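You operate a simulated robot arm through the tools that you are given. There is no shell and no other tool.

Carry out the task below with a simulated robot arm. There is one attempt and no reset: what you move stays moved.

JOB
Finger both sprung flaps down, then lay the folded boxes in the green crate.

Only the result counts: the job must be done as asked and must still hold three seconds after the hand-in. Knocking over, shifting, dropping, spilling or breaking anything else fails it.

ROBOT AND FRAMES
A 7-joint arm with a two-finger parallel gripper, fixed in place. Base frame: the origin is on the floor under the middle of its stand, x ahead of it, y to its left, z up. Readings come in mm, degrees, newtons and seconds.
It reaches about 1372 mm from its shoulder. Its first joint turns from -149.0 to 149.0 degrees. Payload 3.43 kg.
Tool frame: the origin (TCP) lies between the finger pads and is the grasp point; the fingertips stand 30 mm ahead of it; z points along the fingers, y is the line along which they close. The gripper opens to 94 mm. The fingers are 28 mm wide and 10 mm thick; the gripper's body (50 by 96 mm) begins 55 mm behind the TCP.
Orientation is told as [roll, pitch, yaw] about the base's x, y, z axes, in that order, counted from this pose: with the fingers straight down and closing along the base's y, the tool's x points along the base's -x, its y along +y and its z along -z.

CONTROLS
- The arm moves only by the tool step_arm. Its argument "increments" is a list of rows, each a list of 3 entries, a list of its own where there are three numbers: the opening, from 0 (shut) to 1 (fully open), then the shift along the tool's x, y, z in m, then the turn, a rotation vector about the tool's x, y, z in degrees. In form: [[gripper, [x, y, z], [wx, wy, wz]], ...]. A call has 1 to 20 rows; each row is the pose to reach, as a shift and turn from the pose commanded when the call began, along the tool's axes at that moment. A row lasts 0.2 s, in which the tool goes at most 50 mm and 8.6 degrees; a call with a longer step from one row to the next is refused whole, and so is a gripper value outside its range. A pose out of reach is approached as far as the arm can. The call stops where the force on the tool passes 40 N (or 10 N more than at its start, if that is more) or the arm is blocked; 0.2 s more then pass. The fingers move at their own pace (about 45 mm/s each) and stop on an object; they squeeze with about 23 N. The grip force told is the motor's: it shows also when the fingers shut on nothing. Time passes only in rows, and 0.2 s behind the last, so rows that repeat a pose let the fingers close. It gives the time, the measured TCP pose, the force on the tool (base axes), the opening and the grip force at its end, in the units of the frame above (readings bear some noise), with the torque about the TCP (base axes, N m) and any sound that the robot's microphone picked up, and new pictures: "pictures" is both (left out), scene, wrist or none.
- Cameras (640 x 400 px; columns grow to the right, rows downward): "scene" is fixed at [50.5, -651.2, 1368.6]; the picture's right is [-0.18, -0.98, 0.00], its down [-0.75, 0.14, -0.65] and it looks along [0.64, -0.12, -0.76] (base axes); focal length 335 px, centre (320, 200). "wrist" rides on the gripper at [76, 14, -102] in the tool frame; the picture's right is [-0.18, 0.98, 0.00], its down [-0.75, -0.14, -0.64] and it looks along [-0.63, -0.12, 0.77] (tool axes); focal length 243 px, centre (320, 200). There is no depth. A picture from a camera that has moved, and an enlarged one, comes with that camera's place and axes in the base frame and with its lens.
- enlarge(camera, box): a new picture of the part [left, top, right, bottom] of that camera's present view, enlarged. The clock stands still meanwhile.
- sign_off(): hands the job in; it is judged then, once.

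Places have to be worked out from the pictures, the camera data and where the tool is seen. Open the gripper and draw the arm clear of the work before you hand the job in, unless the task says otherwise.

The tools are called as a command line: name --argument value ..., lists and objects as JSON in quotes. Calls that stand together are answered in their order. step_arm: Moves the arm, as the interface text tells. Its arguments: {"type":"object","properties":{"increments":{"type":"array","items":{"type":"array"}},"pictures":{"type":"string","enum":["both","scene","wrist","none"]}},"required":["increments"]} The other tools are called the same way: enlarge (camera, box) takes an enlarged picture of a part of a camera's view; sign_off () hands the job in.

At the start:

```text
time_s: 0.0
tool_pos: [350.7, -711.6, 1083.2]
orientation: [0.0, 0.0, 0.0]
ft_force: [-0.5, 0.9, 0.4]
torque: [0.0, 0.01, -0.01]
gripper_width: 93.9
grasp_force: 0.1
```

scene: 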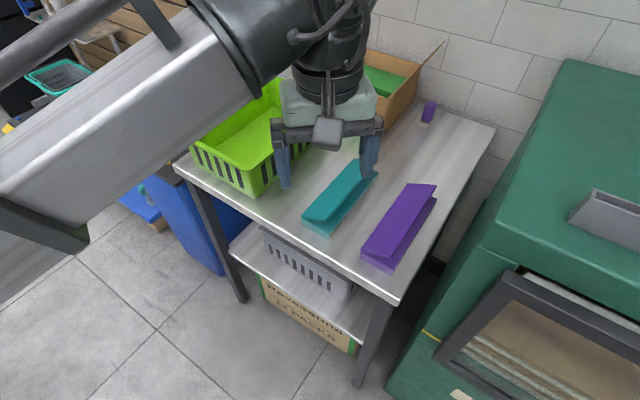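
wrist: 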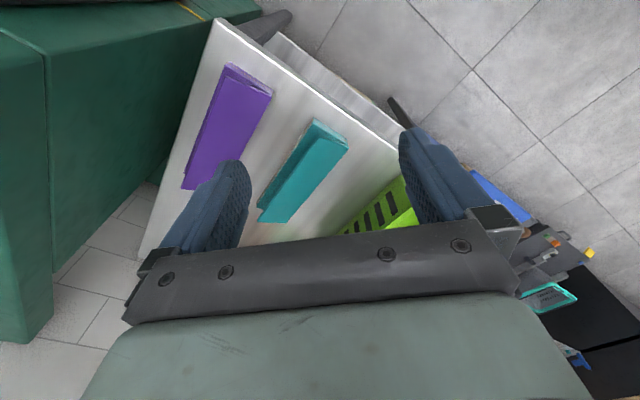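

I'll look closer at the two boxes with sprung flaps and the green crate before moving anything.

enlarge --camera "scene" --box '[280, 140, 460, 280]'

enlarge --camera "wrist" --box '[140, 20, 420, 250]'

enlarge --camera "scene" --box '[160, 40, 500, 290]'

```text
2.86 times, centred on (370, 210) of scene
camera zoom: at [50.5, -651.2, 1368.6], right [-0.18, -0.98, 0.0], down [-0.75, 0.14, -0.65], along [0.64, -0.12, -0.76], focal length 956 px, centre (177, 171)
```

zoom: 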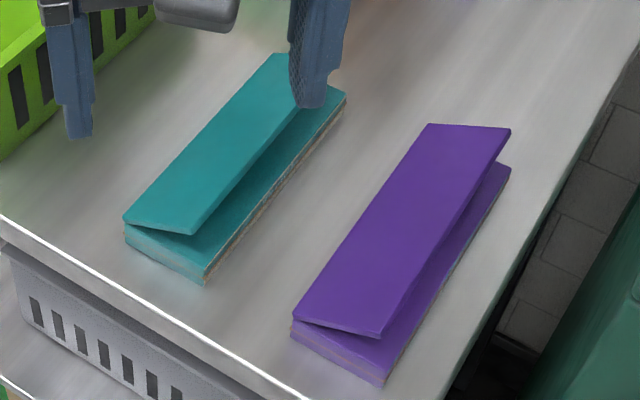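

```text
1.74 times, centred on (280, 135) of wrist
camera zoom: at [273.5, -698.2, 1185.0], right [0.18, 0.98, 0.0], down [0.75, -0.14, 0.64], along [0.63, -0.12, -0.77], focal length 422 px, centre (390, 313)
```

zoom: 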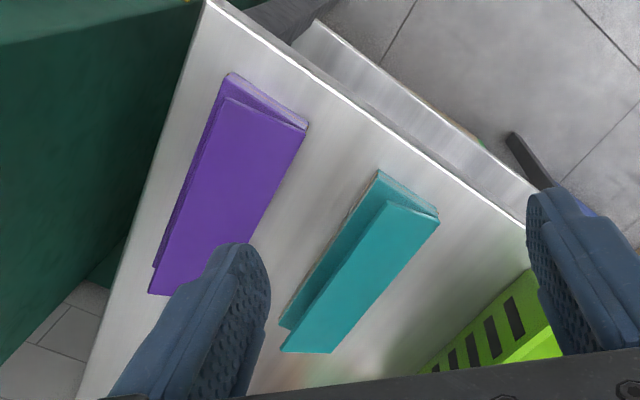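

```text
1.60 times, centred on (330, 165) of scene
camera zoom: at [50.5, -651.2, 1368.6], right [-0.18, -0.98, 0.0], down [-0.75, 0.14, -0.65], along [0.64, -0.12, -0.76], focal length 536 px, centre (304, 256)
```

zoom: 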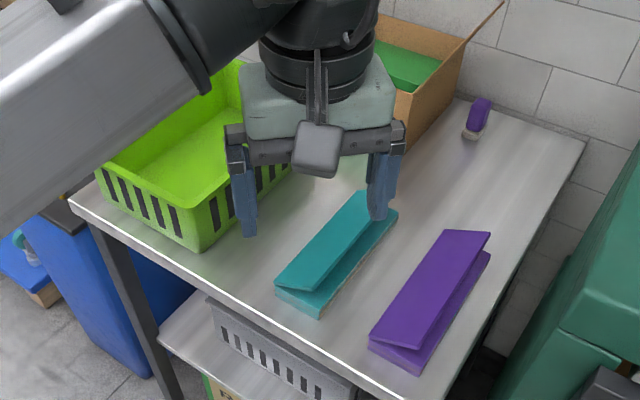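

The boxes look about 210 x 60 mm and lie diagonally (long axis roughly along (+x, -y)), each with its flap hinged on the left long edge and standing open by about 25 degrees. I'll turn the tool 45 degrees so it lines up with them, staying high, and take new pictures.

step_arm --increments '[[1, [0, 0, 0], [0, 0, 7.5]], [1, [0, 0, 0], [0, 0, 15]], [1, [0, 0, 0], [0, 0, 22.5]], [1, [0, 0, 0], [0, 0, 30]], [1, [0, 0, 0], [0, 0, 37.5]], [1, [0, 0, 0], [0, 0, 45]], [1, [0, 0, 0], [0, 0, 45]]]' --pictures "both"

```text
time_s: 1.6
tool_pos: [349.7, -711.9, 1082.7]
orientation: [0.0, 0.0, -45.0]
ft_force: [-0.3, 1.0, -0.6]
torque: [0.05, 0.02, 0.02]
gripper_width: 93.8
grasp_force: 0.1
camera wrist: at [306.0, -648.6, 1184.7], right [0.83, 0.56, 0.0], down [0.43, -0.63, 0.64], along [0.36, -0.53, -0.77], focal length 243 px, centre (320, 200)
```

scene: 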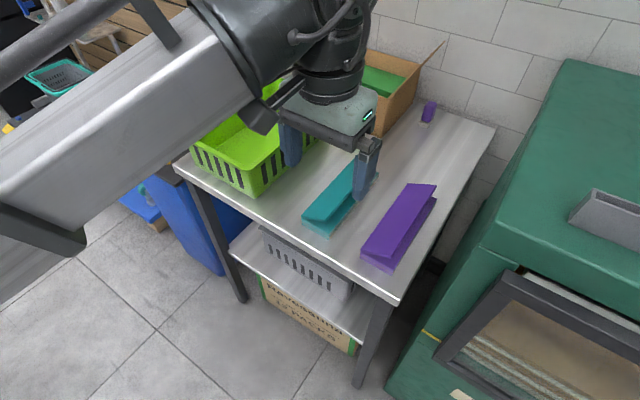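
wrist: 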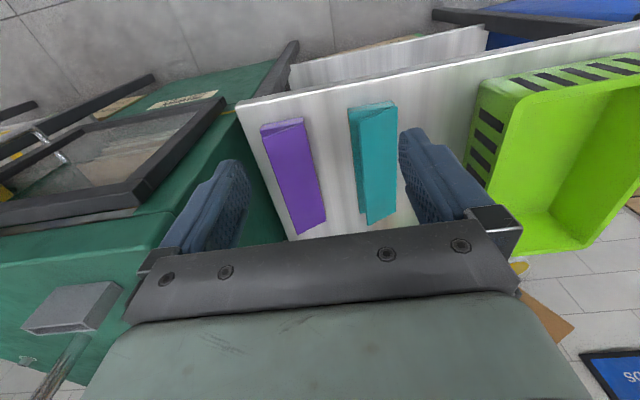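

The tool is now turned to -45 degrees, in line with the boxes, and both boxes and the crate are in the wrist view. I'll enlarge to measure corners.

enlarge --camera "wrist" --box '[230, 80, 430, 250]'

enlarge --camera "wrist" --box '[440, 30, 640, 270]'

enlarge --camera "scene" --box '[280, 140, 460, 280]'

```text
2.35 times, centred on (330, 165) of wrist
camera zoom: at [306.0, -648.6, 1184.7], right [0.83, 0.56, 0.0], down [0.43, -0.63, 0.64], along [0.36, -0.53, -0.77], focal length 571 px, centre (296, 282)
```

zoom: 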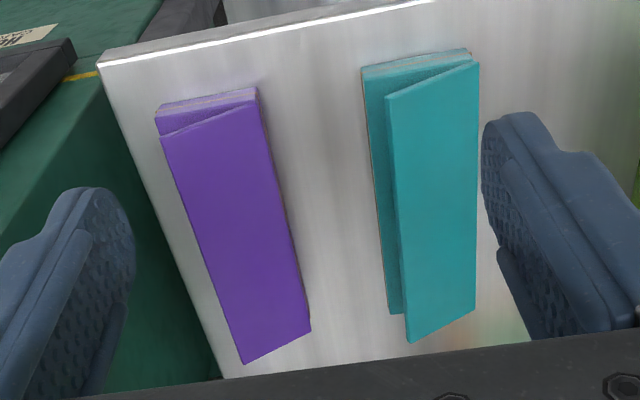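

```text
1.67 times, centred on (540, 150) of wrist
camera zoom: at [306.0, -648.6, 1184.7], right [0.83, 0.56, 0.0], down [0.43, -0.63, 0.64], along [0.36, -0.53, -0.77], focal length 404 px, centre (-47, 283)
```

zoom: 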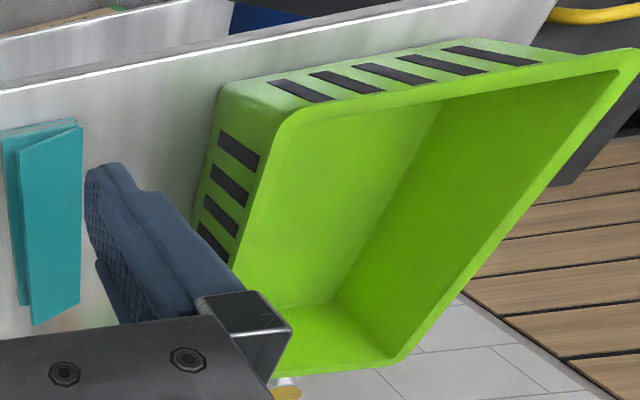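

```text
2.86 times, centred on (370, 210) of scene
camera zoom: at [50.5, -651.2, 1368.6], right [-0.18, -0.98, 0.0], down [-0.75, 0.14, -0.65], along [0.64, -0.12, -0.76], focal length 956 px, centre (177, 171)
```

zoom: 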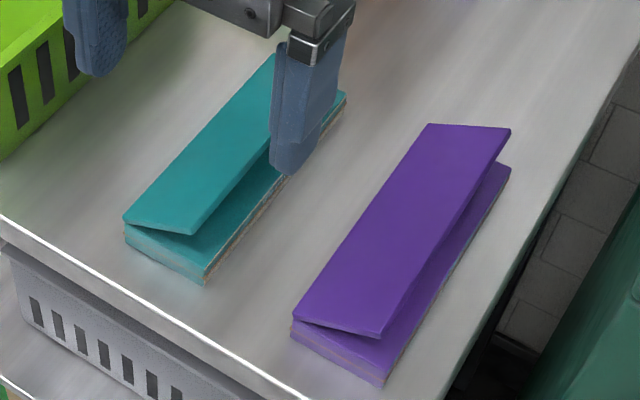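

Triangulating both views puts the purple flap's free edge at about (326,-827)–(480,-982) at z≈855, and its hinge at about (367,-786)–(521,-940) at z≈820. I'll close the fingers and hover over the free edge's middle, still well above the flap.

step_arm --increments '[[0.8, [-0.029, -0.014, 0.0233], [0, 0, 0]], [0.5, [-0.058, -0.028, 0.0467], [0, 0, 0]], [0.2, [-0.087, -0.042, 0.07], [0, 0, 0]], [0, [-0.116, -0.056, 0.0933], [0, 0, 0]], [0, [-0.145, -0.07, 0.1167], [0, 0, 0]], [0, [-0.1735, -0.084, 0.14], [0, 0, 0]], [0, [-0.1735, -0.084, 0.14], [0, 0, 0]]]' --pictures "both"

```text
time_s: 3.2
tool_pos: [416.1, -895.1, 941.1]
orientation: [0.1, 0.0, -45.1]
ft_force: [-0.2, 0.5, -0.4]
torque: [-0.01, 0.0, 0.0]
gripper_width: 0.1
grasp_force: 22.9
camera wrist: at [371.7, -830.6, 1044.3], right [0.83, 0.56, 0.0], down [0.43, -0.63, 0.64], along [0.36, -0.53, -0.77], focal length 243 px, centre (320, 200)
```

scene: 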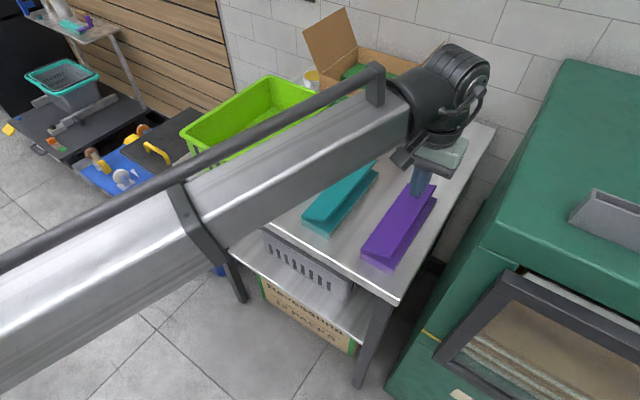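
wrist: 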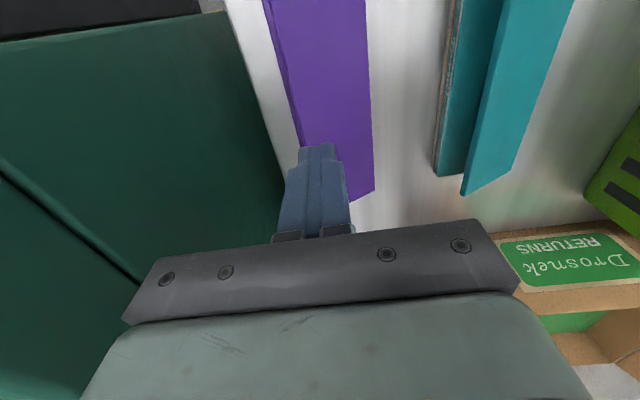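

The closed fingers hover over the purple flap; I'll zoom in on both views to check the alignment and the crate.

enlarge --camera "wrist" --box '[220, 0, 420, 240]'

enlarge --camera "scene" --box '[160, 50, 360, 200]'

enlarge --camera "scene" --box '[340, 130, 480, 280]'

```text
1.67 times, centred on (320, 120) of wrist
camera zoom: at [371.7, -830.6, 1044.3], right [0.83, 0.56, 0.0], down [0.43, -0.63, 0.64], along [0.36, -0.53, -0.77], focal length 404 px, centre (320, 333)
```

zoom: 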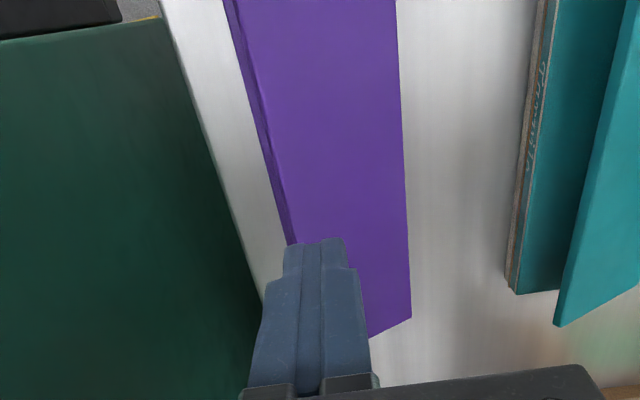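

```text
2.67 times, centred on (260, 125) of scene
camera zoom: at [50.5, -651.2, 1368.6], right [-0.18, -0.98, 0.0], down [-0.75, 0.14, -0.65], along [0.64, -0.12, -0.76], focal length 893 px, centre (480, 400)
```

zoom: 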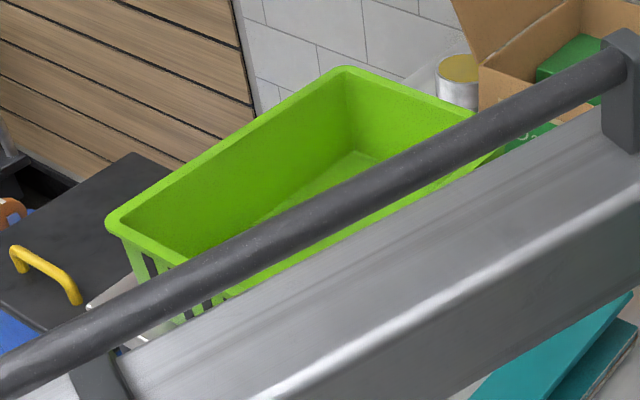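

```text
2.67 times, centred on (410, 205) of scene
camera zoom: at [50.5, -651.2, 1368.6], right [-0.18, -0.98, 0.0], down [-0.75, 0.14, -0.65], along [0.64, -0.12, -0.76], focal length 893 px, centre (80, 187)
```

zoom: 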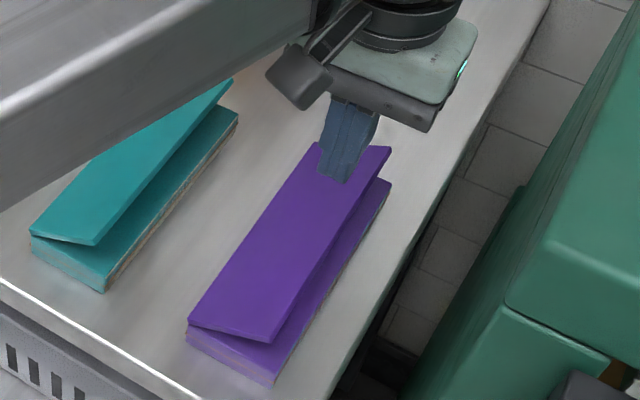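

Projecting the fingertip straight down lands about 70–75% of the way from hinge to free edge on the purple flap, mid-length, which is a good pressing point. I'll descend, slowly near contact, watching force and listening for a latch.

step_arm --increments '[[0, [0, -0.003, 0.015], [0, 0, 0]], [0, [0, -0.003, 0.03], [0, 0, 0]], [0, [0, -0.003, 0.045], [0, 0, 0]], [0, [0, -0.003, 0.052], [0, 0, 0]], [0, [0, -0.003, 0.056], [0, 0, 0]], [0, [0, -0.003, 0.059], [0, 0, 0]], [0, [0, -0.003, 0.062], [0, 0, 0]], [0, [0, -0.003, 0.065], [0, 0, 0]], [0, [0, -0.003, 0.068], [0, 0, 0]], [0, [0, -0.003, 0.071], [0, 0, 0]]]' --pictures "both"

```text
time_s: 5.4
tool_pos: [412.4, -896.0, 872.0]
orientation: [0.1, 0.0, -44.9]
ft_force: [-1.1, 0.1, 0.1]
torque: [-0.02, -0.02, 0.0]
gripper_width: 0.0
grasp_force: 23.3
camera wrist: at [367.5, -832.7, 974.2], right [0.83, 0.56, 0.0], down [0.43, -0.63, 0.64], along [0.36, -0.53, -0.77], focal length 243 px, centre (320, 200)
```

scene: 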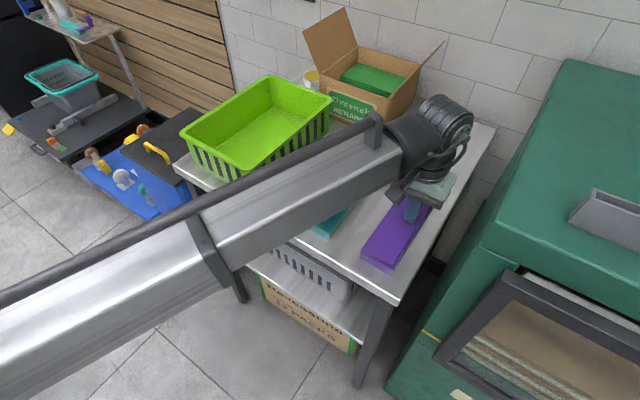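
wrist: 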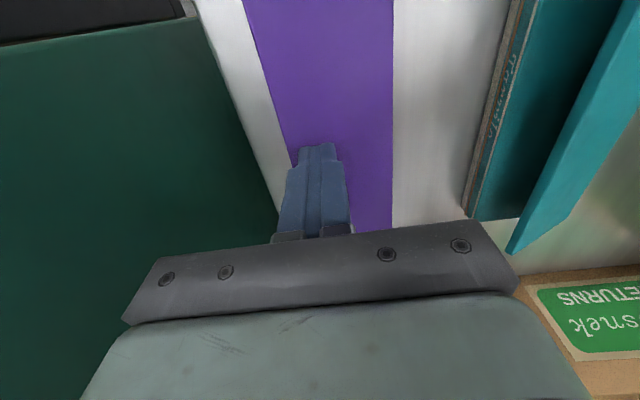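

No clear contact force at tip z≈842. I'll zoom in to see whether the flap has started to move.

enlarge --camera "scene" --box '[340, 150, 480, 280]'

enlarge --camera "wrist" --box '[220, 0, 420, 240]'

```text
3.08 times, centred on (410, 215) of scene
camera zoom: at [50.5, -651.2, 1368.6], right [-0.18, -0.98, 0.0], down [-0.75, 0.14, -0.65], along [0.64, -0.12, -0.76], focal length 1030 px, centre (43, 154)
```

zoom: 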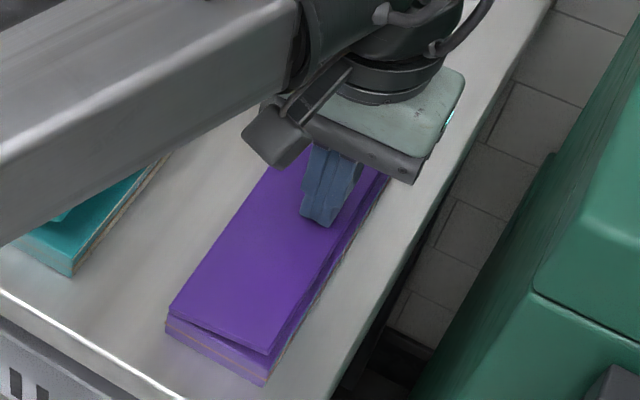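

```text
1.67 times, centred on (320, 120) of wrist
camera zoom: at [367.5, -832.7, 974.2], right [0.83, 0.56, 0.0], down [0.43, -0.63, 0.64], along [0.36, -0.53, -0.77], focal length 404 px, centre (320, 333)
```

zoom: 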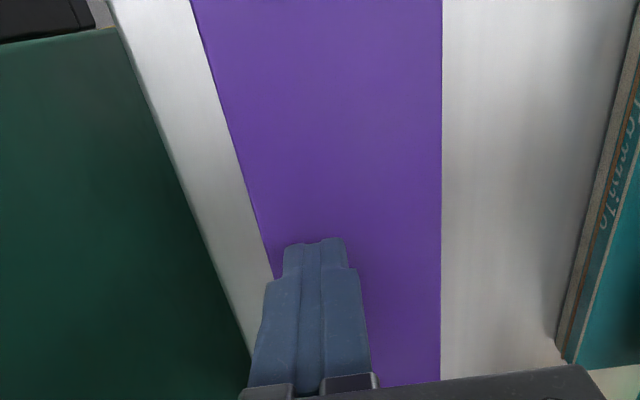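

The flap is already partly down with almost no force, so the spring is weak. I'll keep pressing in small steps.

step_arm --increments '[[0, [0, 0, 0.002], [0, 0, 0]], [0, [0, 0, 0.004], [0, 0, 0]], [0, [0, 0, 0.006], [0, 0, 0]], [0, [0, 0, 0.008], [0, 0, 0]], [0, [0, 0, 0.01], [0, 0, 0]]]' --pictures "both"

```text
time_s: 6.6
tool_pos: [413.0, -895.3, 861.2]
orientation: [0.0, 0.1, -45.1]
ft_force: [-0.2, -0.9, 0.1]
torque: [0.02, -0.03, -0.02]
gripper_width: 0.1
grasp_force: 23.7
camera wrist: at [367.8, -832.4, 963.6], right [0.82, 0.57, 0.0], down [0.43, -0.63, 0.64], along [0.36, -0.53, -0.77], focal length 243 px, centre (320, 200)
```

scene: 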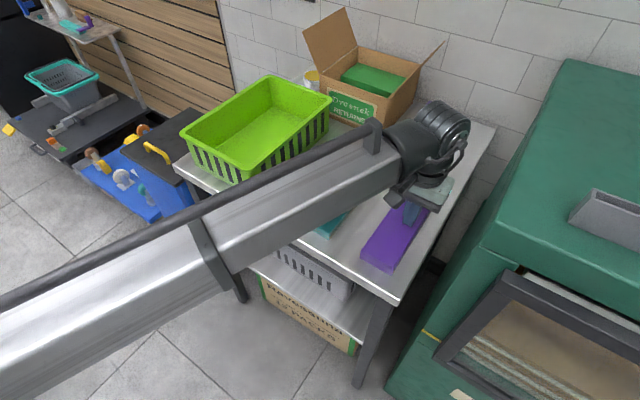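
wrist: 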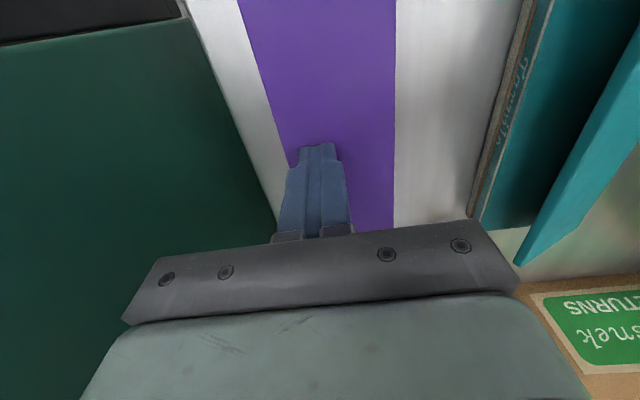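

Still no notable force at tip z≈831; I'll check how much of a gap is left.

enlarge --camera "scene" --box '[350, 190, 450, 280]'

enlarge --camera "wrist" --box '[220, 60, 380, 240]'

```text
4.44 times, centred on (400, 235) of scene
camera zoom: at [50.5, -651.2, 1368.6], right [-0.18, -0.98, 0.0], down [-0.75, 0.14, -0.65], along [0.64, -0.12, -0.76], focal length 1488 px, centre (-36, 44)
```

zoom: 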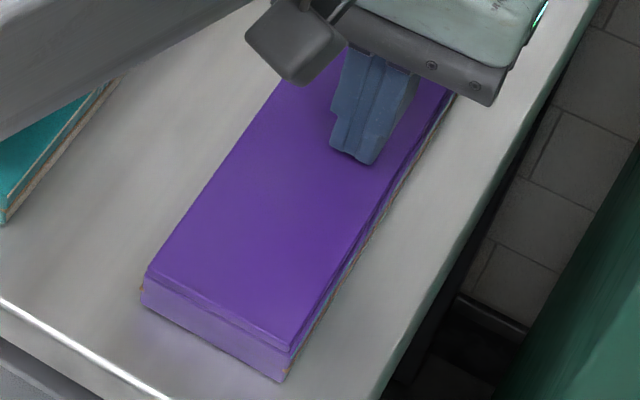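

```text
2.22 times, centred on (300, 150) of wrist
camera zoom: at [367.8, -832.4, 963.6], right [0.82, 0.57, 0.0], down [0.43, -0.63, 0.64], along [0.36, -0.53, -0.77], focal length 539 px, centre (364, 311)
```

zoom: 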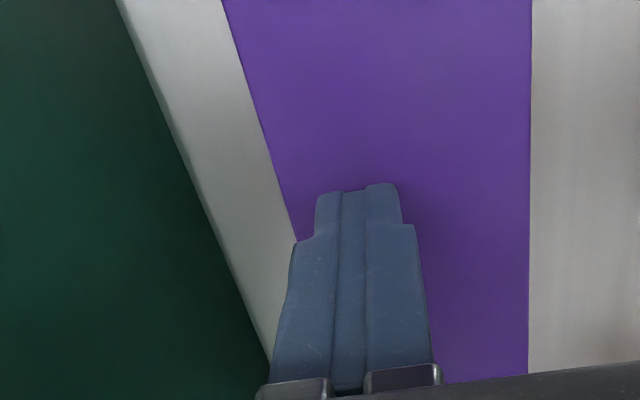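

Only a few mm of gap remain. I'll press on at 1 mm per row, listening for a latch and watching for the force rise.

step_arm --increments '[[0, [0, 0, 0.001], [0, 0, 0]], [0, [0, 0, 0.002], [0, 0, 0]], [0, [0, 0, 0.003], [0, 0, 0]], [0, [0, 0, 0.004], [0, 0, 0]], [0, [0, 0, 0.005], [0, 0, 0]]]' --pictures "scene"

```text
time_s: 7.8
tool_pos: [412.3, -895.5, 859.9]
orientation: [-0.1, -0.3, -45.0]
ft_force: [4.9, -2.0, 37.1]
torque: [0.07, -0.14, 0.03]
gripper_width: 0.0
grasp_force: 23.2
```

scene: 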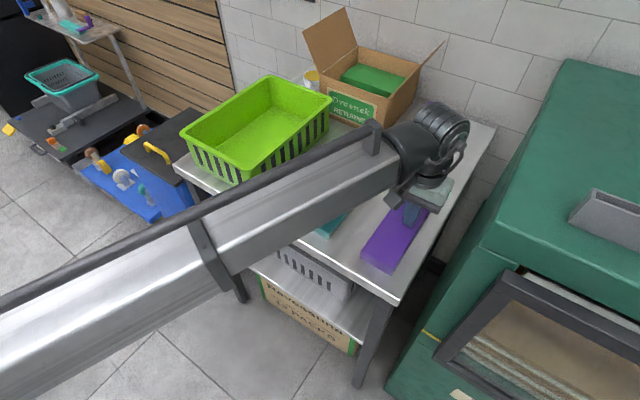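

The force rose to 37 N with the tip at z≈830, so the flap is bottomed out; no sound was reported. I'll check the gap and ease off a little.

enlarge --camera "scene" --box '[350, 190, 450, 280]'

step_arm --increments '[[0, [0, 0, -0.003], [0, 0, 0]], [0, [0, 0, -0.005], [0, 0, 0]]]' --pictures "none"

enlarge --camera "scene" --box '[350, 190, 450, 280]'

```text
4.44 times, centred on (400, 235) of scene
camera zoom: at [50.5, -651.2, 1368.6], right [-0.18, -0.98, 0.0], down [-0.75, 0.14, -0.65], along [0.64, -0.12, -0.76], focal length 1488 px, centre (-36, 44)
```

zoom: 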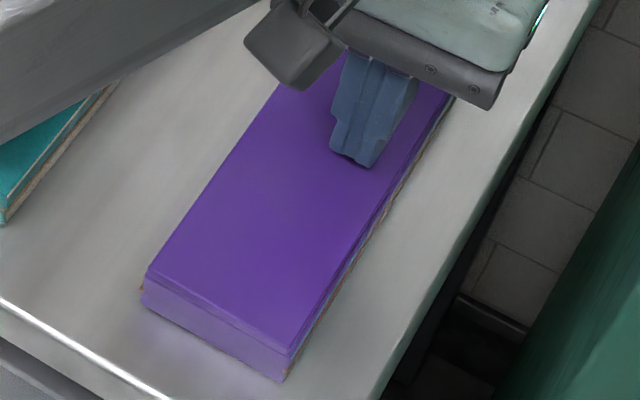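

```text
time_s: 8.4
tool_pos: [411.6, -894.6, 859.5]
orientation: [0.0, 0.1, -45.0]
ft_force: [4.8, -1.7, 9.0]
torque: [-0.07, -0.21, 0.0]
gripper_width: 0.1
grasp_force: 23.1
```

```text
4.44 times, centred on (400, 235) of scene
camera zoom: at [50.5, -651.2, 1368.6], right [-0.18, -0.98, 0.0], down [-0.75, 0.14, -0.65], along [0.64, -0.12, -0.76], focal length 1488 px, centre (-36, 44)
```

zoom: 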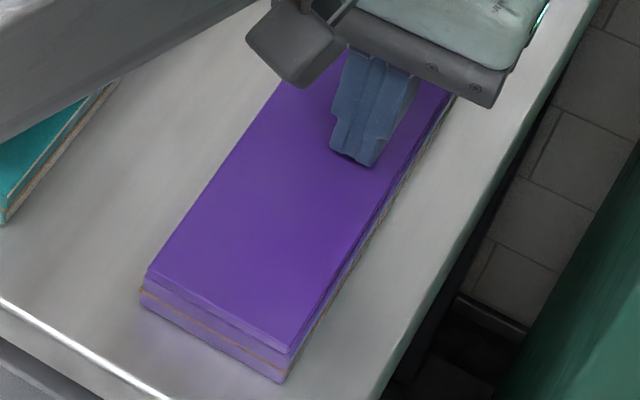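

Force is down to 9 N with the flap near shut. I'll lift a few mm more to see whether the flap stays down by itself or springs back.

step_arm --increments '[[0, [0, 0, -0.003], [0, 0, 0]], [0, [0, 0, -0.006], [0, 0, 0]], [0, [0, 0, -0.01], [0, 0, 0]]]' --pictures "wrist"

enlarge --camera "scene" --box '[350, 190, 450, 280]'

```text
time_s: 9.2
tool_pos: [412.2, -895.7, 871.0]
orientation: [0.0, 0.0, -45.0]
ft_force: [0.5, -0.4, 0.0]
torque: [-0.02, -0.03, 0.0]
gripper_width: 0.0
grasp_force: 23.0
camera wrist: at [367.2, -833.2, 973.6], right [0.83, 0.56, 0.0], down [0.43, -0.63, 0.64], along [0.36, -0.53, -0.77], focal length 243 px, centre (320, 200)
```

wrist: 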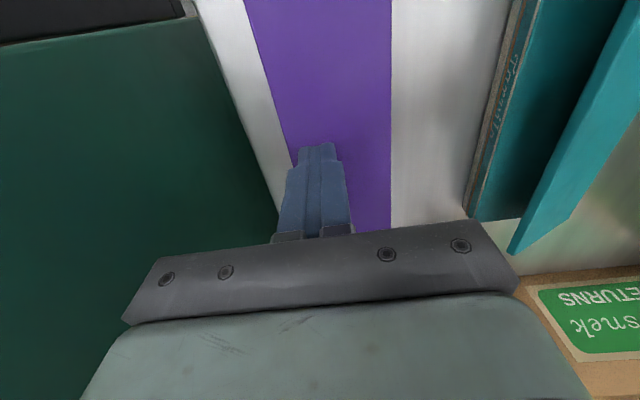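

```text
4.44 times, centred on (400, 235) of scene
camera zoom: at [50.5, -651.2, 1368.6], right [-0.18, -0.98, 0.0], down [-0.75, 0.14, -0.65], along [0.64, -0.12, -0.76], focal length 1488 px, centre (-36, 44)
```

zoom: 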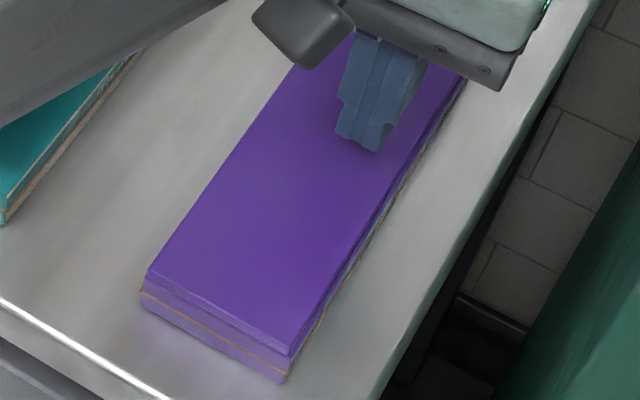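

The flap stayed down after the finger lifted to 11 mm clear with zero force, so the purple box is folded. I'll raise and shift across to hover over the middle of the teal flap's free edge (around (510,-795)).

step_arm --increments '[[0, [0, 0, -0.035], [0, 0, 0]], [0, [0, 0, -0.06], [0, 0, 0]], [0, [0, 0.045, -0.06], [0, 0, 0]], [0, [0.001, 0.09, -0.06], [0, 0, 0]], [0, [0.002, 0.135, -0.06], [0, 0, 0]], [0, [0.002, 0.1405, -0.06], [0, 0, 0]], [0, [0.002, 0.1405, -0.06], [0, 0, 0]]]' --pictures "both"

enlarge --camera "wrist" --box '[180, 0, 420, 240]'

enlarge --camera "scene" --box '[280, 150, 460, 280]'

```text
time_s: 10.8
tool_pos: [510.2, -795.0, 931.4]
orientation: [0.0, 0.0, -45.0]
ft_force: [0.8, 0.1, 0.7]
torque: [0.0, -0.01, 0.01]
gripper_width: 0.0
grasp_force: 22.9
camera wrist: at [465.5, -731.1, 1034.0], right [0.83, 0.56, 0.0], down [0.43, -0.63, 0.64], along [0.36, -0.53, -0.77], focal length 243 px, centre (320, 200)
```

scene: 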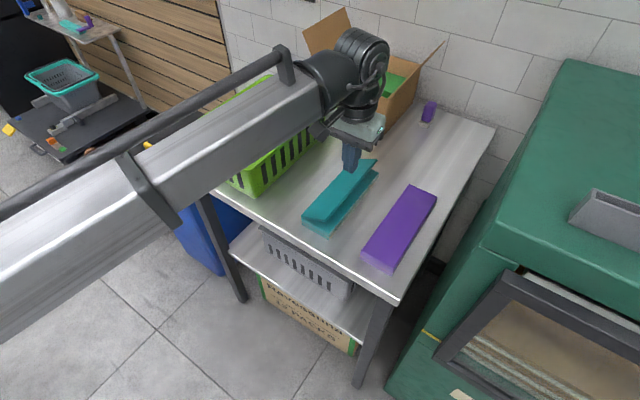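
wrist: 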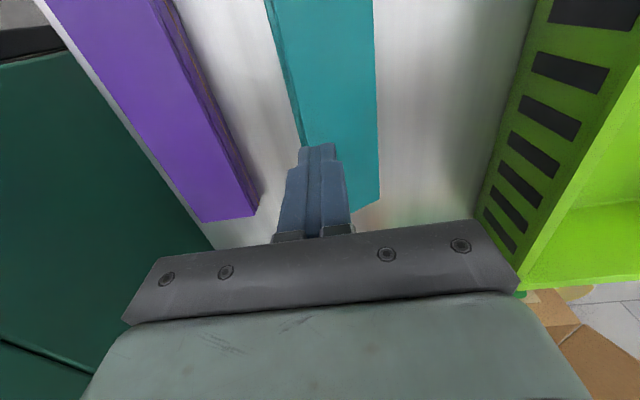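

```text
1.67 times, centred on (300, 120) of wrist
camera zoom: at [465.5, -731.1, 1034.0], right [0.83, 0.56, 0.0], down [0.43, -0.63, 0.64], along [0.36, -0.53, -0.77], focal length 404 px, centre (353, 333)
```

zoom: 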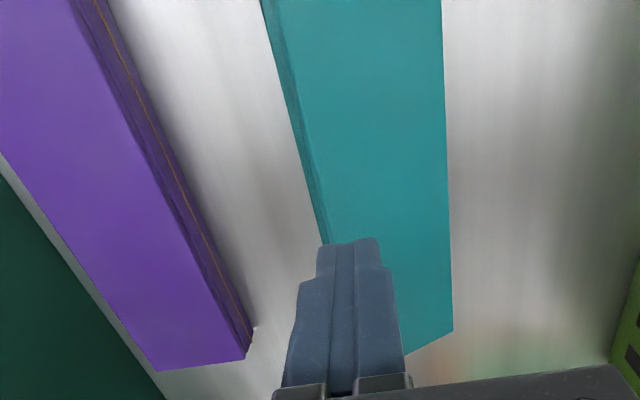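

```text
3.08 times, centred on (370, 215) of scene
camera zoom: at [50.5, -651.2, 1368.6], right [-0.18, -0.98, 0.0], down [-0.75, 0.14, -0.65], along [0.64, -0.12, -0.76], focal length 1030 px, centre (166, 154)
```

zoom: 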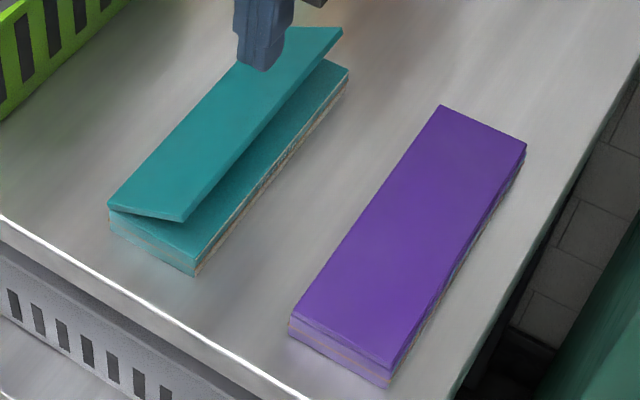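

Purple stays folded with no gap. The finger is at the same relative spot on the teal flap (about 72% from the hinge, mid-length), so I'll press it down the same way.

step_arm --increments '[[0, [0, 0, 0.015], [0, 0, 0]], [0, [0, 0, 0.03], [0, 0, 0]], [0, [0, 0, 0.042], [0, 0, 0]], [0, [0, 0, 0.048], [0, 0, 0]], [0, [0, 0, 0.052], [0, 0, 0]], [0, [0, 0, 0.056], [0, 0, 0]], [0, [0, 0, 0.059], [0, 0, 0]], [0, [0, 0, 0.062], [0, 0, 0]], [0, [0, 0, 0.065], [0, 0, 0]], [0, [0, 0, 0.067], [0, 0, 0]], [0, [0, 0, 0.069], [0, 0, 0]], [0, [0, 0, 0.071], [0, 0, 0]], [0, [0, 0, 0.072], [0, 0, 0]], [0, [0, 0, 0.073], [0, 0, 0]], [0, [0, 0, 0.074], [0, 0, 0]], [0, [0, 0, 0.075], [0, 0, 0]]]' --pictures "both"

enlarge --camera "scene" --box '[280, 150, 460, 280]'

```text
time_s: 14.2
tool_pos: [510.8, -795.8, 859.3]
orientation: [0.0, -0.3, -45.0]
ft_force: [3.5, -3.5, 38.9]
torque: [0.06, -0.05, 0.02]
gripper_width: 0.2
grasp_force: 23.4
camera wrist: at [465.3, -731.7, 961.6], right [0.82, 0.57, 0.0], down [0.43, -0.63, 0.65], along [0.36, -0.53, -0.76], focal length 243 px, centre (320, 200)
```

scene: 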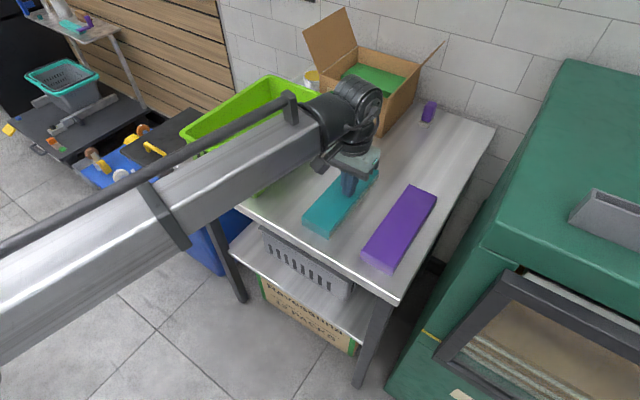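
wrist: 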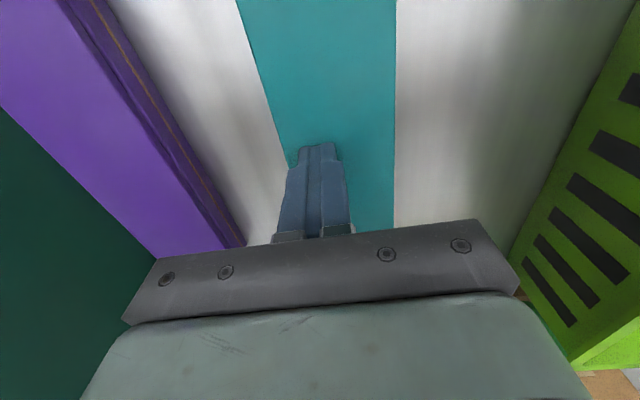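

```text
3.08 times, centred on (370, 215) of scene
camera zoom: at [50.5, -651.2, 1368.6], right [-0.18, -0.98, 0.0], down [-0.75, 0.14, -0.65], along [0.64, -0.12, -0.76], focal length 1030 px, centre (166, 154)
```

zoom: 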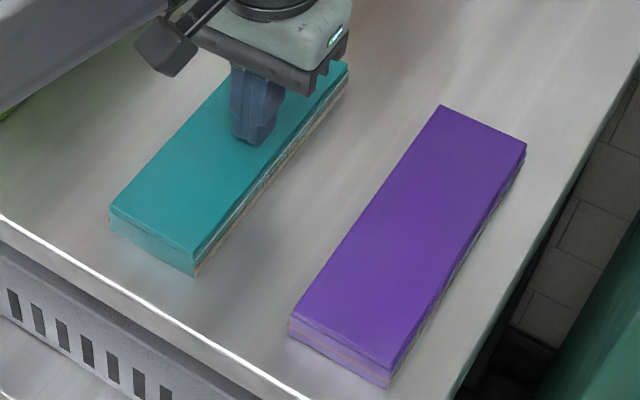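

Teal pressed home at 39 N, same tip height as purple. I'll lift off and see whether it stays down.

step_arm --increments '[[0, [0, 0, -0.004], [0, 0, 0]], [0, [0, 0, -0.008], [0, 0, 0]], [0, [0, 0, -0.02], [0, 0, 0]], [0, [0, 0, -0.05], [0, 0, 0]], [0, [0, 0, -0.09], [0, 0, 0]], [0, [0, 0, -0.09], [0, 0, 0]]]' --pictures "both"

enlarge --camera "scene" --box '[280, 150, 460, 280]'

enlarge --camera "wrist" --box '[120, 0, 420, 240]'

```text
time_s: 15.6
tool_pos: [510.0, -795.6, 947.9]
orientation: [-0.1, 0.0, -44.9]
ft_force: [0.1, -0.3, -0.6]
torque: [-0.01, 0.0, -0.02]
gripper_width: 0.0
grasp_force: 23.7
camera wrist: at [465.0, -731.8, 1049.6], right [0.82, 0.57, 0.0], down [0.43, -0.63, 0.64], along [0.36, -0.53, -0.77], focal length 243 px, centre (320, 200)
```

scene: 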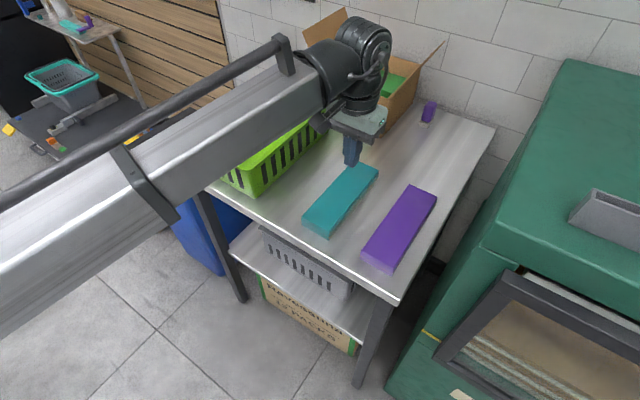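
wrist: 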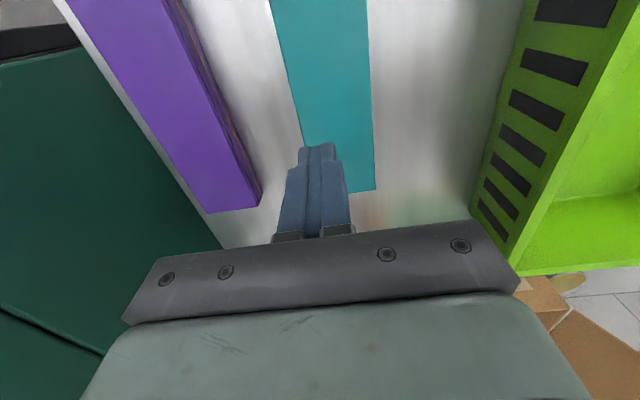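

```text
3.08 times, centred on (370, 215) of scene
camera zoom: at [50.5, -651.2, 1368.6], right [-0.18, -0.98, 0.0], down [-0.75, 0.14, -0.65], along [0.64, -0.12, -0.76], focal length 1030 px, centre (166, 154)
```

zoom: 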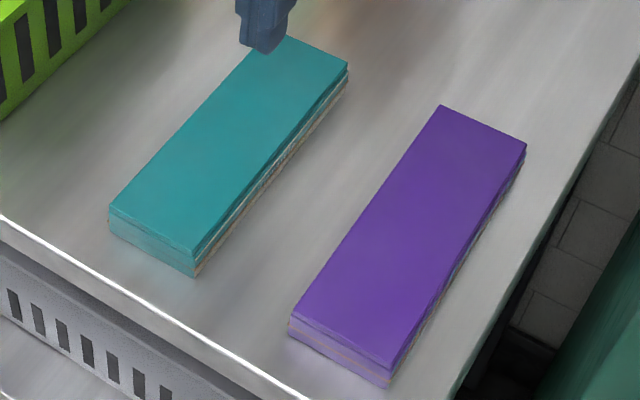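

```text
1.67 times, centred on (270, 120) of wrist
camera zoom: at [465.0, -731.8, 1049.6], right [0.82, 0.57, 0.0], down [0.43, -0.63, 0.64], along [0.36, -0.53, -0.77], focal length 404 px, centre (403, 333)
```

zoom: 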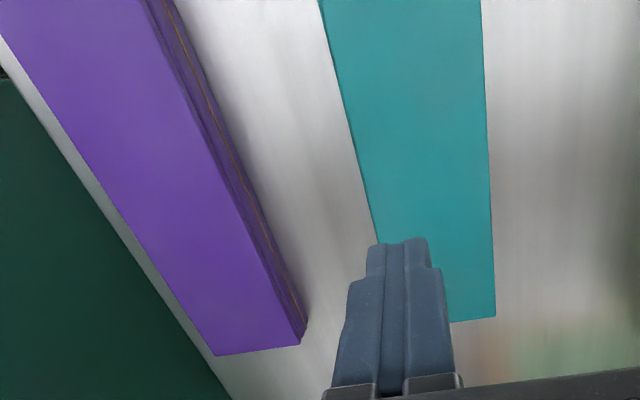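

Both flaps are latched flat, top faces at z≈830 and the table near z≈801. I measure the purple box's centre at about (415,-885); I'll open the gripper, move above it and come down to just above its top for a check.

step_arm --increments '[[0.3, [0.001, -0.03, 0], [0, 0, 0]], [0.6, [0.002, -0.07, 0], [0, 0, 0]], [1, [0.003, -0.11, 0], [0, 0, 0]], [1, [0.004, -0.1308, 0], [0, 0, 0]], [1, [0.004, -0.1308, 0.03], [0, 0, 0]], [1, [0.004, -0.1308, 0.05], [0, 0, 0]], [1, [0.004, -0.1308, 0.05], [0, 0, 0]]]' --pictures "both"

enlarge --camera "wrist" --box '[180, 0, 460, 240]'

enlarge --camera "scene" --box '[340, 150, 480, 280]'

enlarge --camera "scene" --box '[160, 60, 360, 200]'

```text
time_s: 17.2
tool_pos: [412.9, -886.6, 897.2]
orientation: [0.1, 0.0, -45.0]
ft_force: [-1.0, -0.4, 0.5]
torque: [-0.03, 0.0, 0.02]
gripper_width: 93.9
grasp_force: 0.1
camera wrist: at [368.4, -822.2, 999.8], right [0.82, 0.57, 0.0], down [0.43, -0.63, 0.64], along [0.36, -0.53, -0.77], focal length 243 px, centre (320, 200)
```

scene: 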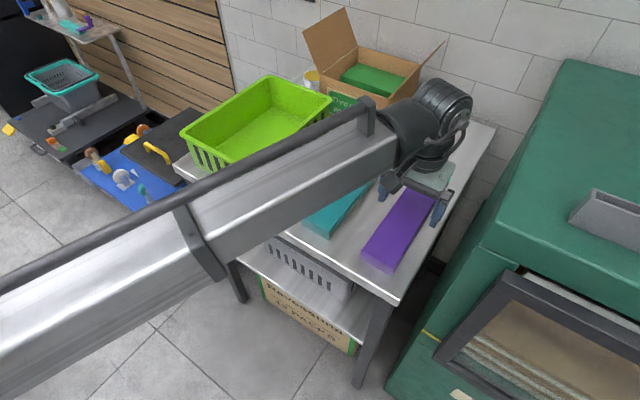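
wrist: 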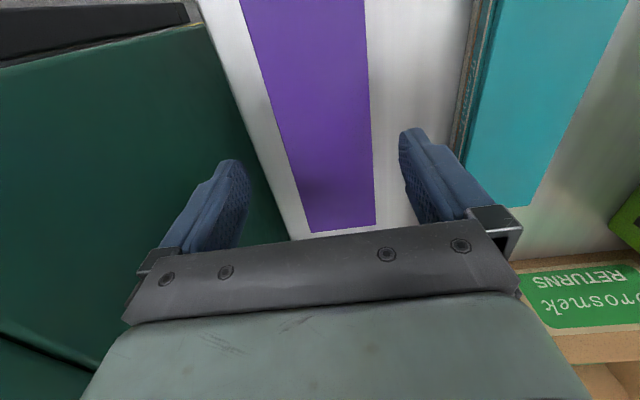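

```text
1.67 times, centred on (320, 120) of wrist
camera zoom: at [368.4, -822.2, 999.8], right [0.82, 0.57, 0.0], down [0.43, -0.63, 0.64], along [0.36, -0.53, -0.77], focal length 404 px, centre (320, 333)
```

zoom: 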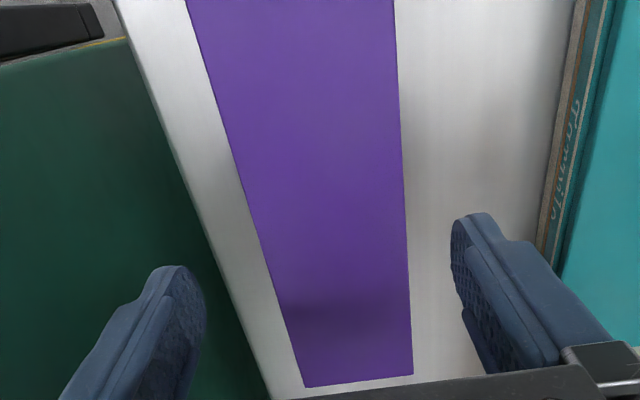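

```text
3.08 times, centred on (410, 215) of scene
camera zoom: at [50.5, -651.2, 1368.6], right [-0.18, -0.98, 0.0], down [-0.75, 0.14, -0.65], along [0.64, -0.12, -0.76], focal length 1030 px, centre (43, 154)
```

zoom: 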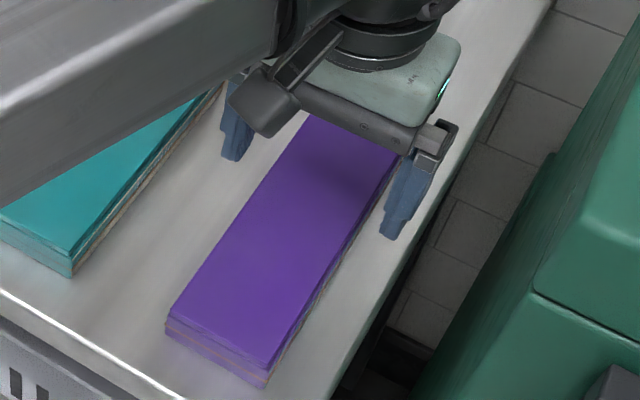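

```text
2.86 times, centred on (260, 130) of scene
camera zoom: at [50.5, -651.2, 1368.6], right [-0.18, -0.98, 0.0], down [-0.75, 0.14, -0.65], along [0.64, -0.12, -0.76], focal length 956 px, centre (491, 400)
```

zoom: 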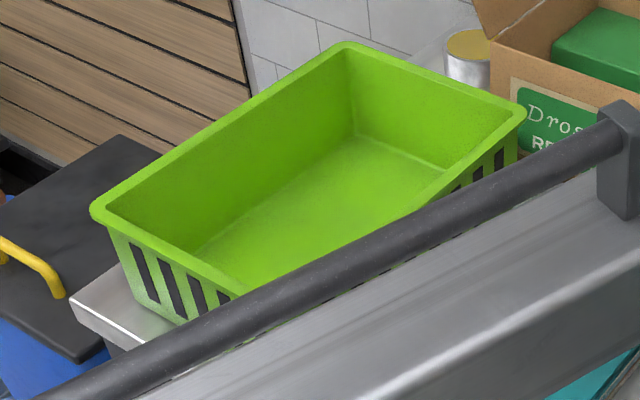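

The box sits evenly between the open fingers (centre about 3 mm toward tool +y). I'll shift that much, lower until the fingertips are ~7 mm above the table, and close on the box's sides.

step_arm --increments '[[1, [0, 0.0035, 0.01], [0, 0, 0]], [1, [0, 0.0035, 0.022], [0, 0, 0]], [1, [0, 0.0035, 0.034], [0, 0, 0]], [1, [0, 0.0035, 0.044], [0, 0, 0]], [1, [0, 0.0035, 0.051], [0, 0, 0]], [1, [0, 0.0035, 0.057], [0, 0, 0]], [1, [0, 0.0035, 0.057], [0, 0, 0]]]' --pictures "both"

enlarge --camera "scene" --box '[340, 150, 480, 280]'

```text
time_s: 18.8
tool_pos: [417.6, -883.2, 840.6]
orientation: [0.0, 0.0, -45.0]
ft_force: [0.6, 0.3, -0.5]
torque: [0.01, 0.01, 0.01]
gripper_width: 94.2
grasp_force: 0.1
camera wrist: at [372.1, -819.2, 942.5], right [0.83, 0.57, 0.0], down [0.43, -0.63, 0.64], along [0.36, -0.53, -0.77], focal length 243 px, centre (320, 200)
```

scene: 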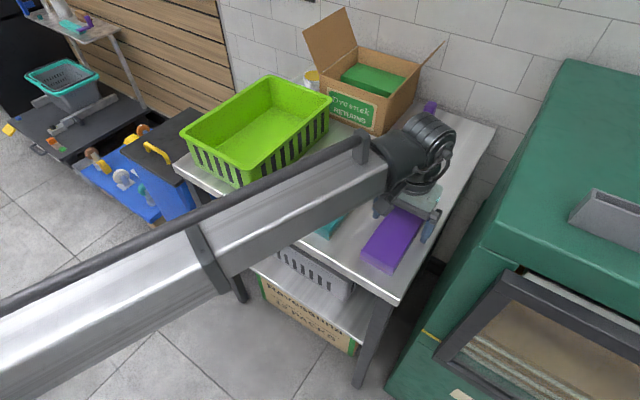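
wrist: 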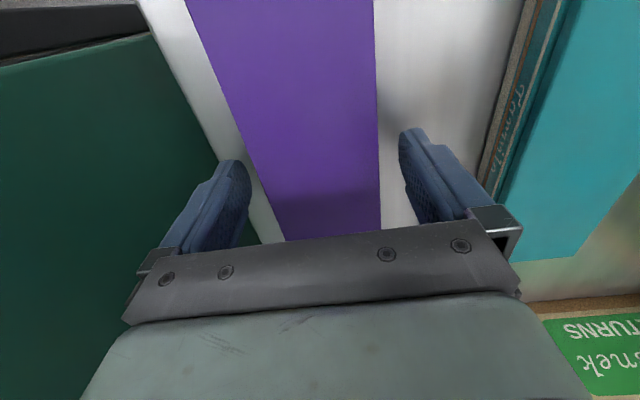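

```text
3.08 times, centred on (410, 215) of scene
camera zoom: at [50.5, -651.2, 1368.6], right [-0.18, -0.98, 0.0], down [-0.75, 0.14, -0.65], along [0.64, -0.12, -0.76], focal length 1030 px, centre (43, 154)
```

zoom: 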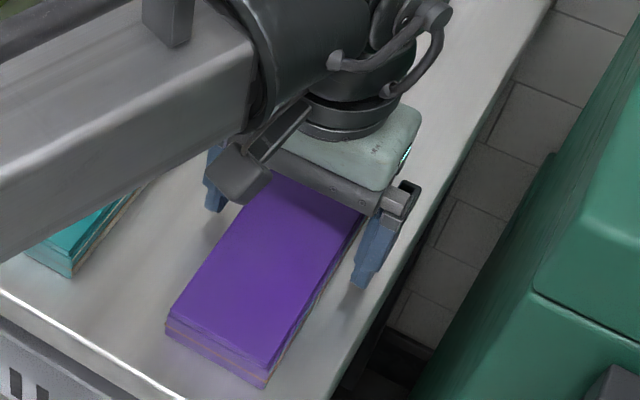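

The fingers straddle the box with tips at z≈811 and no contact force. I'll drop 2 mm more and close.

step_arm --increments '[[1, [0, 0, 0.002], [0, 0, 0]], [0.8, [0, 0, 0.002], [0, 0, 0]], [0.6, [0, 0, 0.002], [0, 0, 0]], [0.4, [0, 0, 0.002], [0, 0, 0]], [0.4, [0, 0, 0.002], [0, 0, 0]], [0.4, [0, 0, 0.002], [0, 0, 0]]]' --pictures "both"

enlarge --camera "scene" --box '[340, 150, 480, 280]'

enlarge --camera "scene" --box '[160, 60, 360, 200]'

```text
time_s: 20.2
tool_pos: [416.2, -883.8, 837.9]
orientation: [0.0, -0.1, -45.0]
ft_force: [-0.4, -0.3, 0.4]
torque: [-0.08, 0.03, -0.01]
gripper_width: 69.3
grasp_force: 23.2
camera wrist: at [371.9, -819.3, 940.7], right [0.83, 0.56, 0.0], down [0.43, -0.63, 0.64], along [0.36, -0.53, -0.77], focal length 243 px, centre (320, 200)
```

scene: 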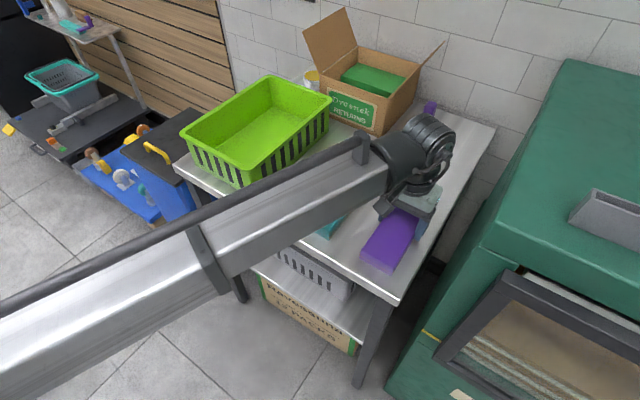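
wrist: 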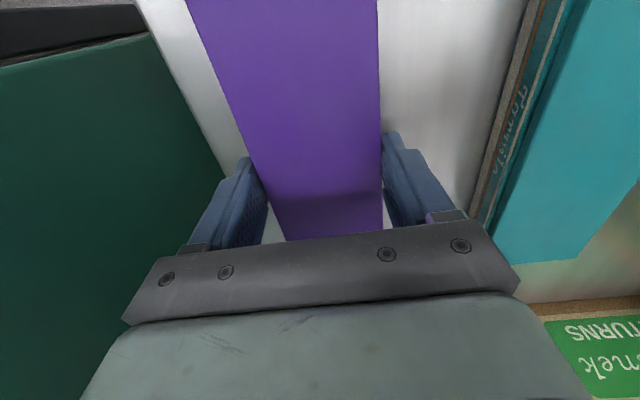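

```text
3.08 times, centred on (410, 215) of scene
camera zoom: at [50.5, -651.2, 1368.6], right [-0.18, -0.98, 0.0], down [-0.75, 0.14, -0.65], along [0.64, -0.12, -0.76], focal length 1030 px, centre (43, 154)
```

zoom: 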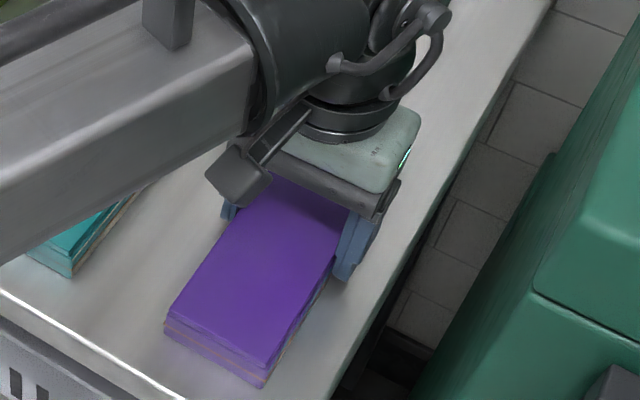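

```text
2.86 times, centred on (260, 130) of scene
camera zoom: at [50.5, -651.2, 1368.6], right [-0.18, -0.98, 0.0], down [-0.75, 0.14, -0.65], along [0.64, -0.12, -0.76], focal length 956 px, centre (491, 400)
```

zoom: 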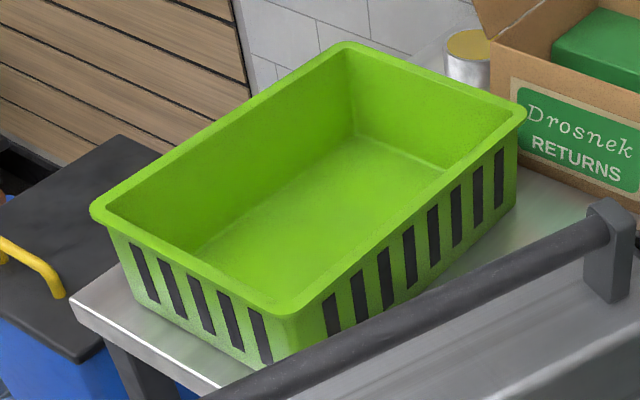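

Gripped at 69 mm width with 23 N. Before carrying, I'll zoom in on the fully visible crate to fix its rim and floor positions.

enlarge --camera "scene" --box '[175, 65, 275, 195]'

enlarge --camera "scene" --box '[240, 65, 360, 195]'

```text
3.08 times, centred on (225, 130) of scene
camera zoom: at [50.5, -651.2, 1368.6], right [-0.18, -0.98, 0.0], down [-0.75, 0.14, -0.65], along [0.64, -0.12, -0.76], focal length 1030 px, centre (612, 415)
```

zoom: 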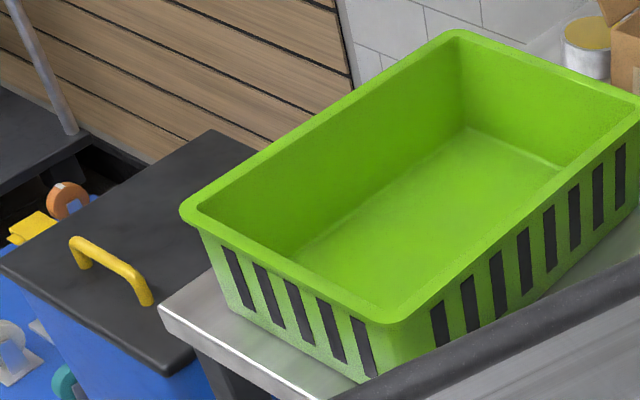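

```text
3.08 times, centred on (300, 130) of scene
camera zoom: at [50.5, -651.2, 1368.6], right [-0.18, -0.98, 0.0], down [-0.75, 0.14, -0.65], along [0.64, -0.12, -0.76], focal length 1030 px, centre (382, 415)
```

zoom: 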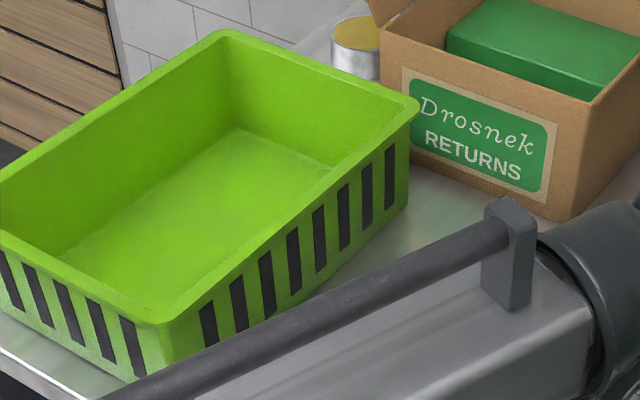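

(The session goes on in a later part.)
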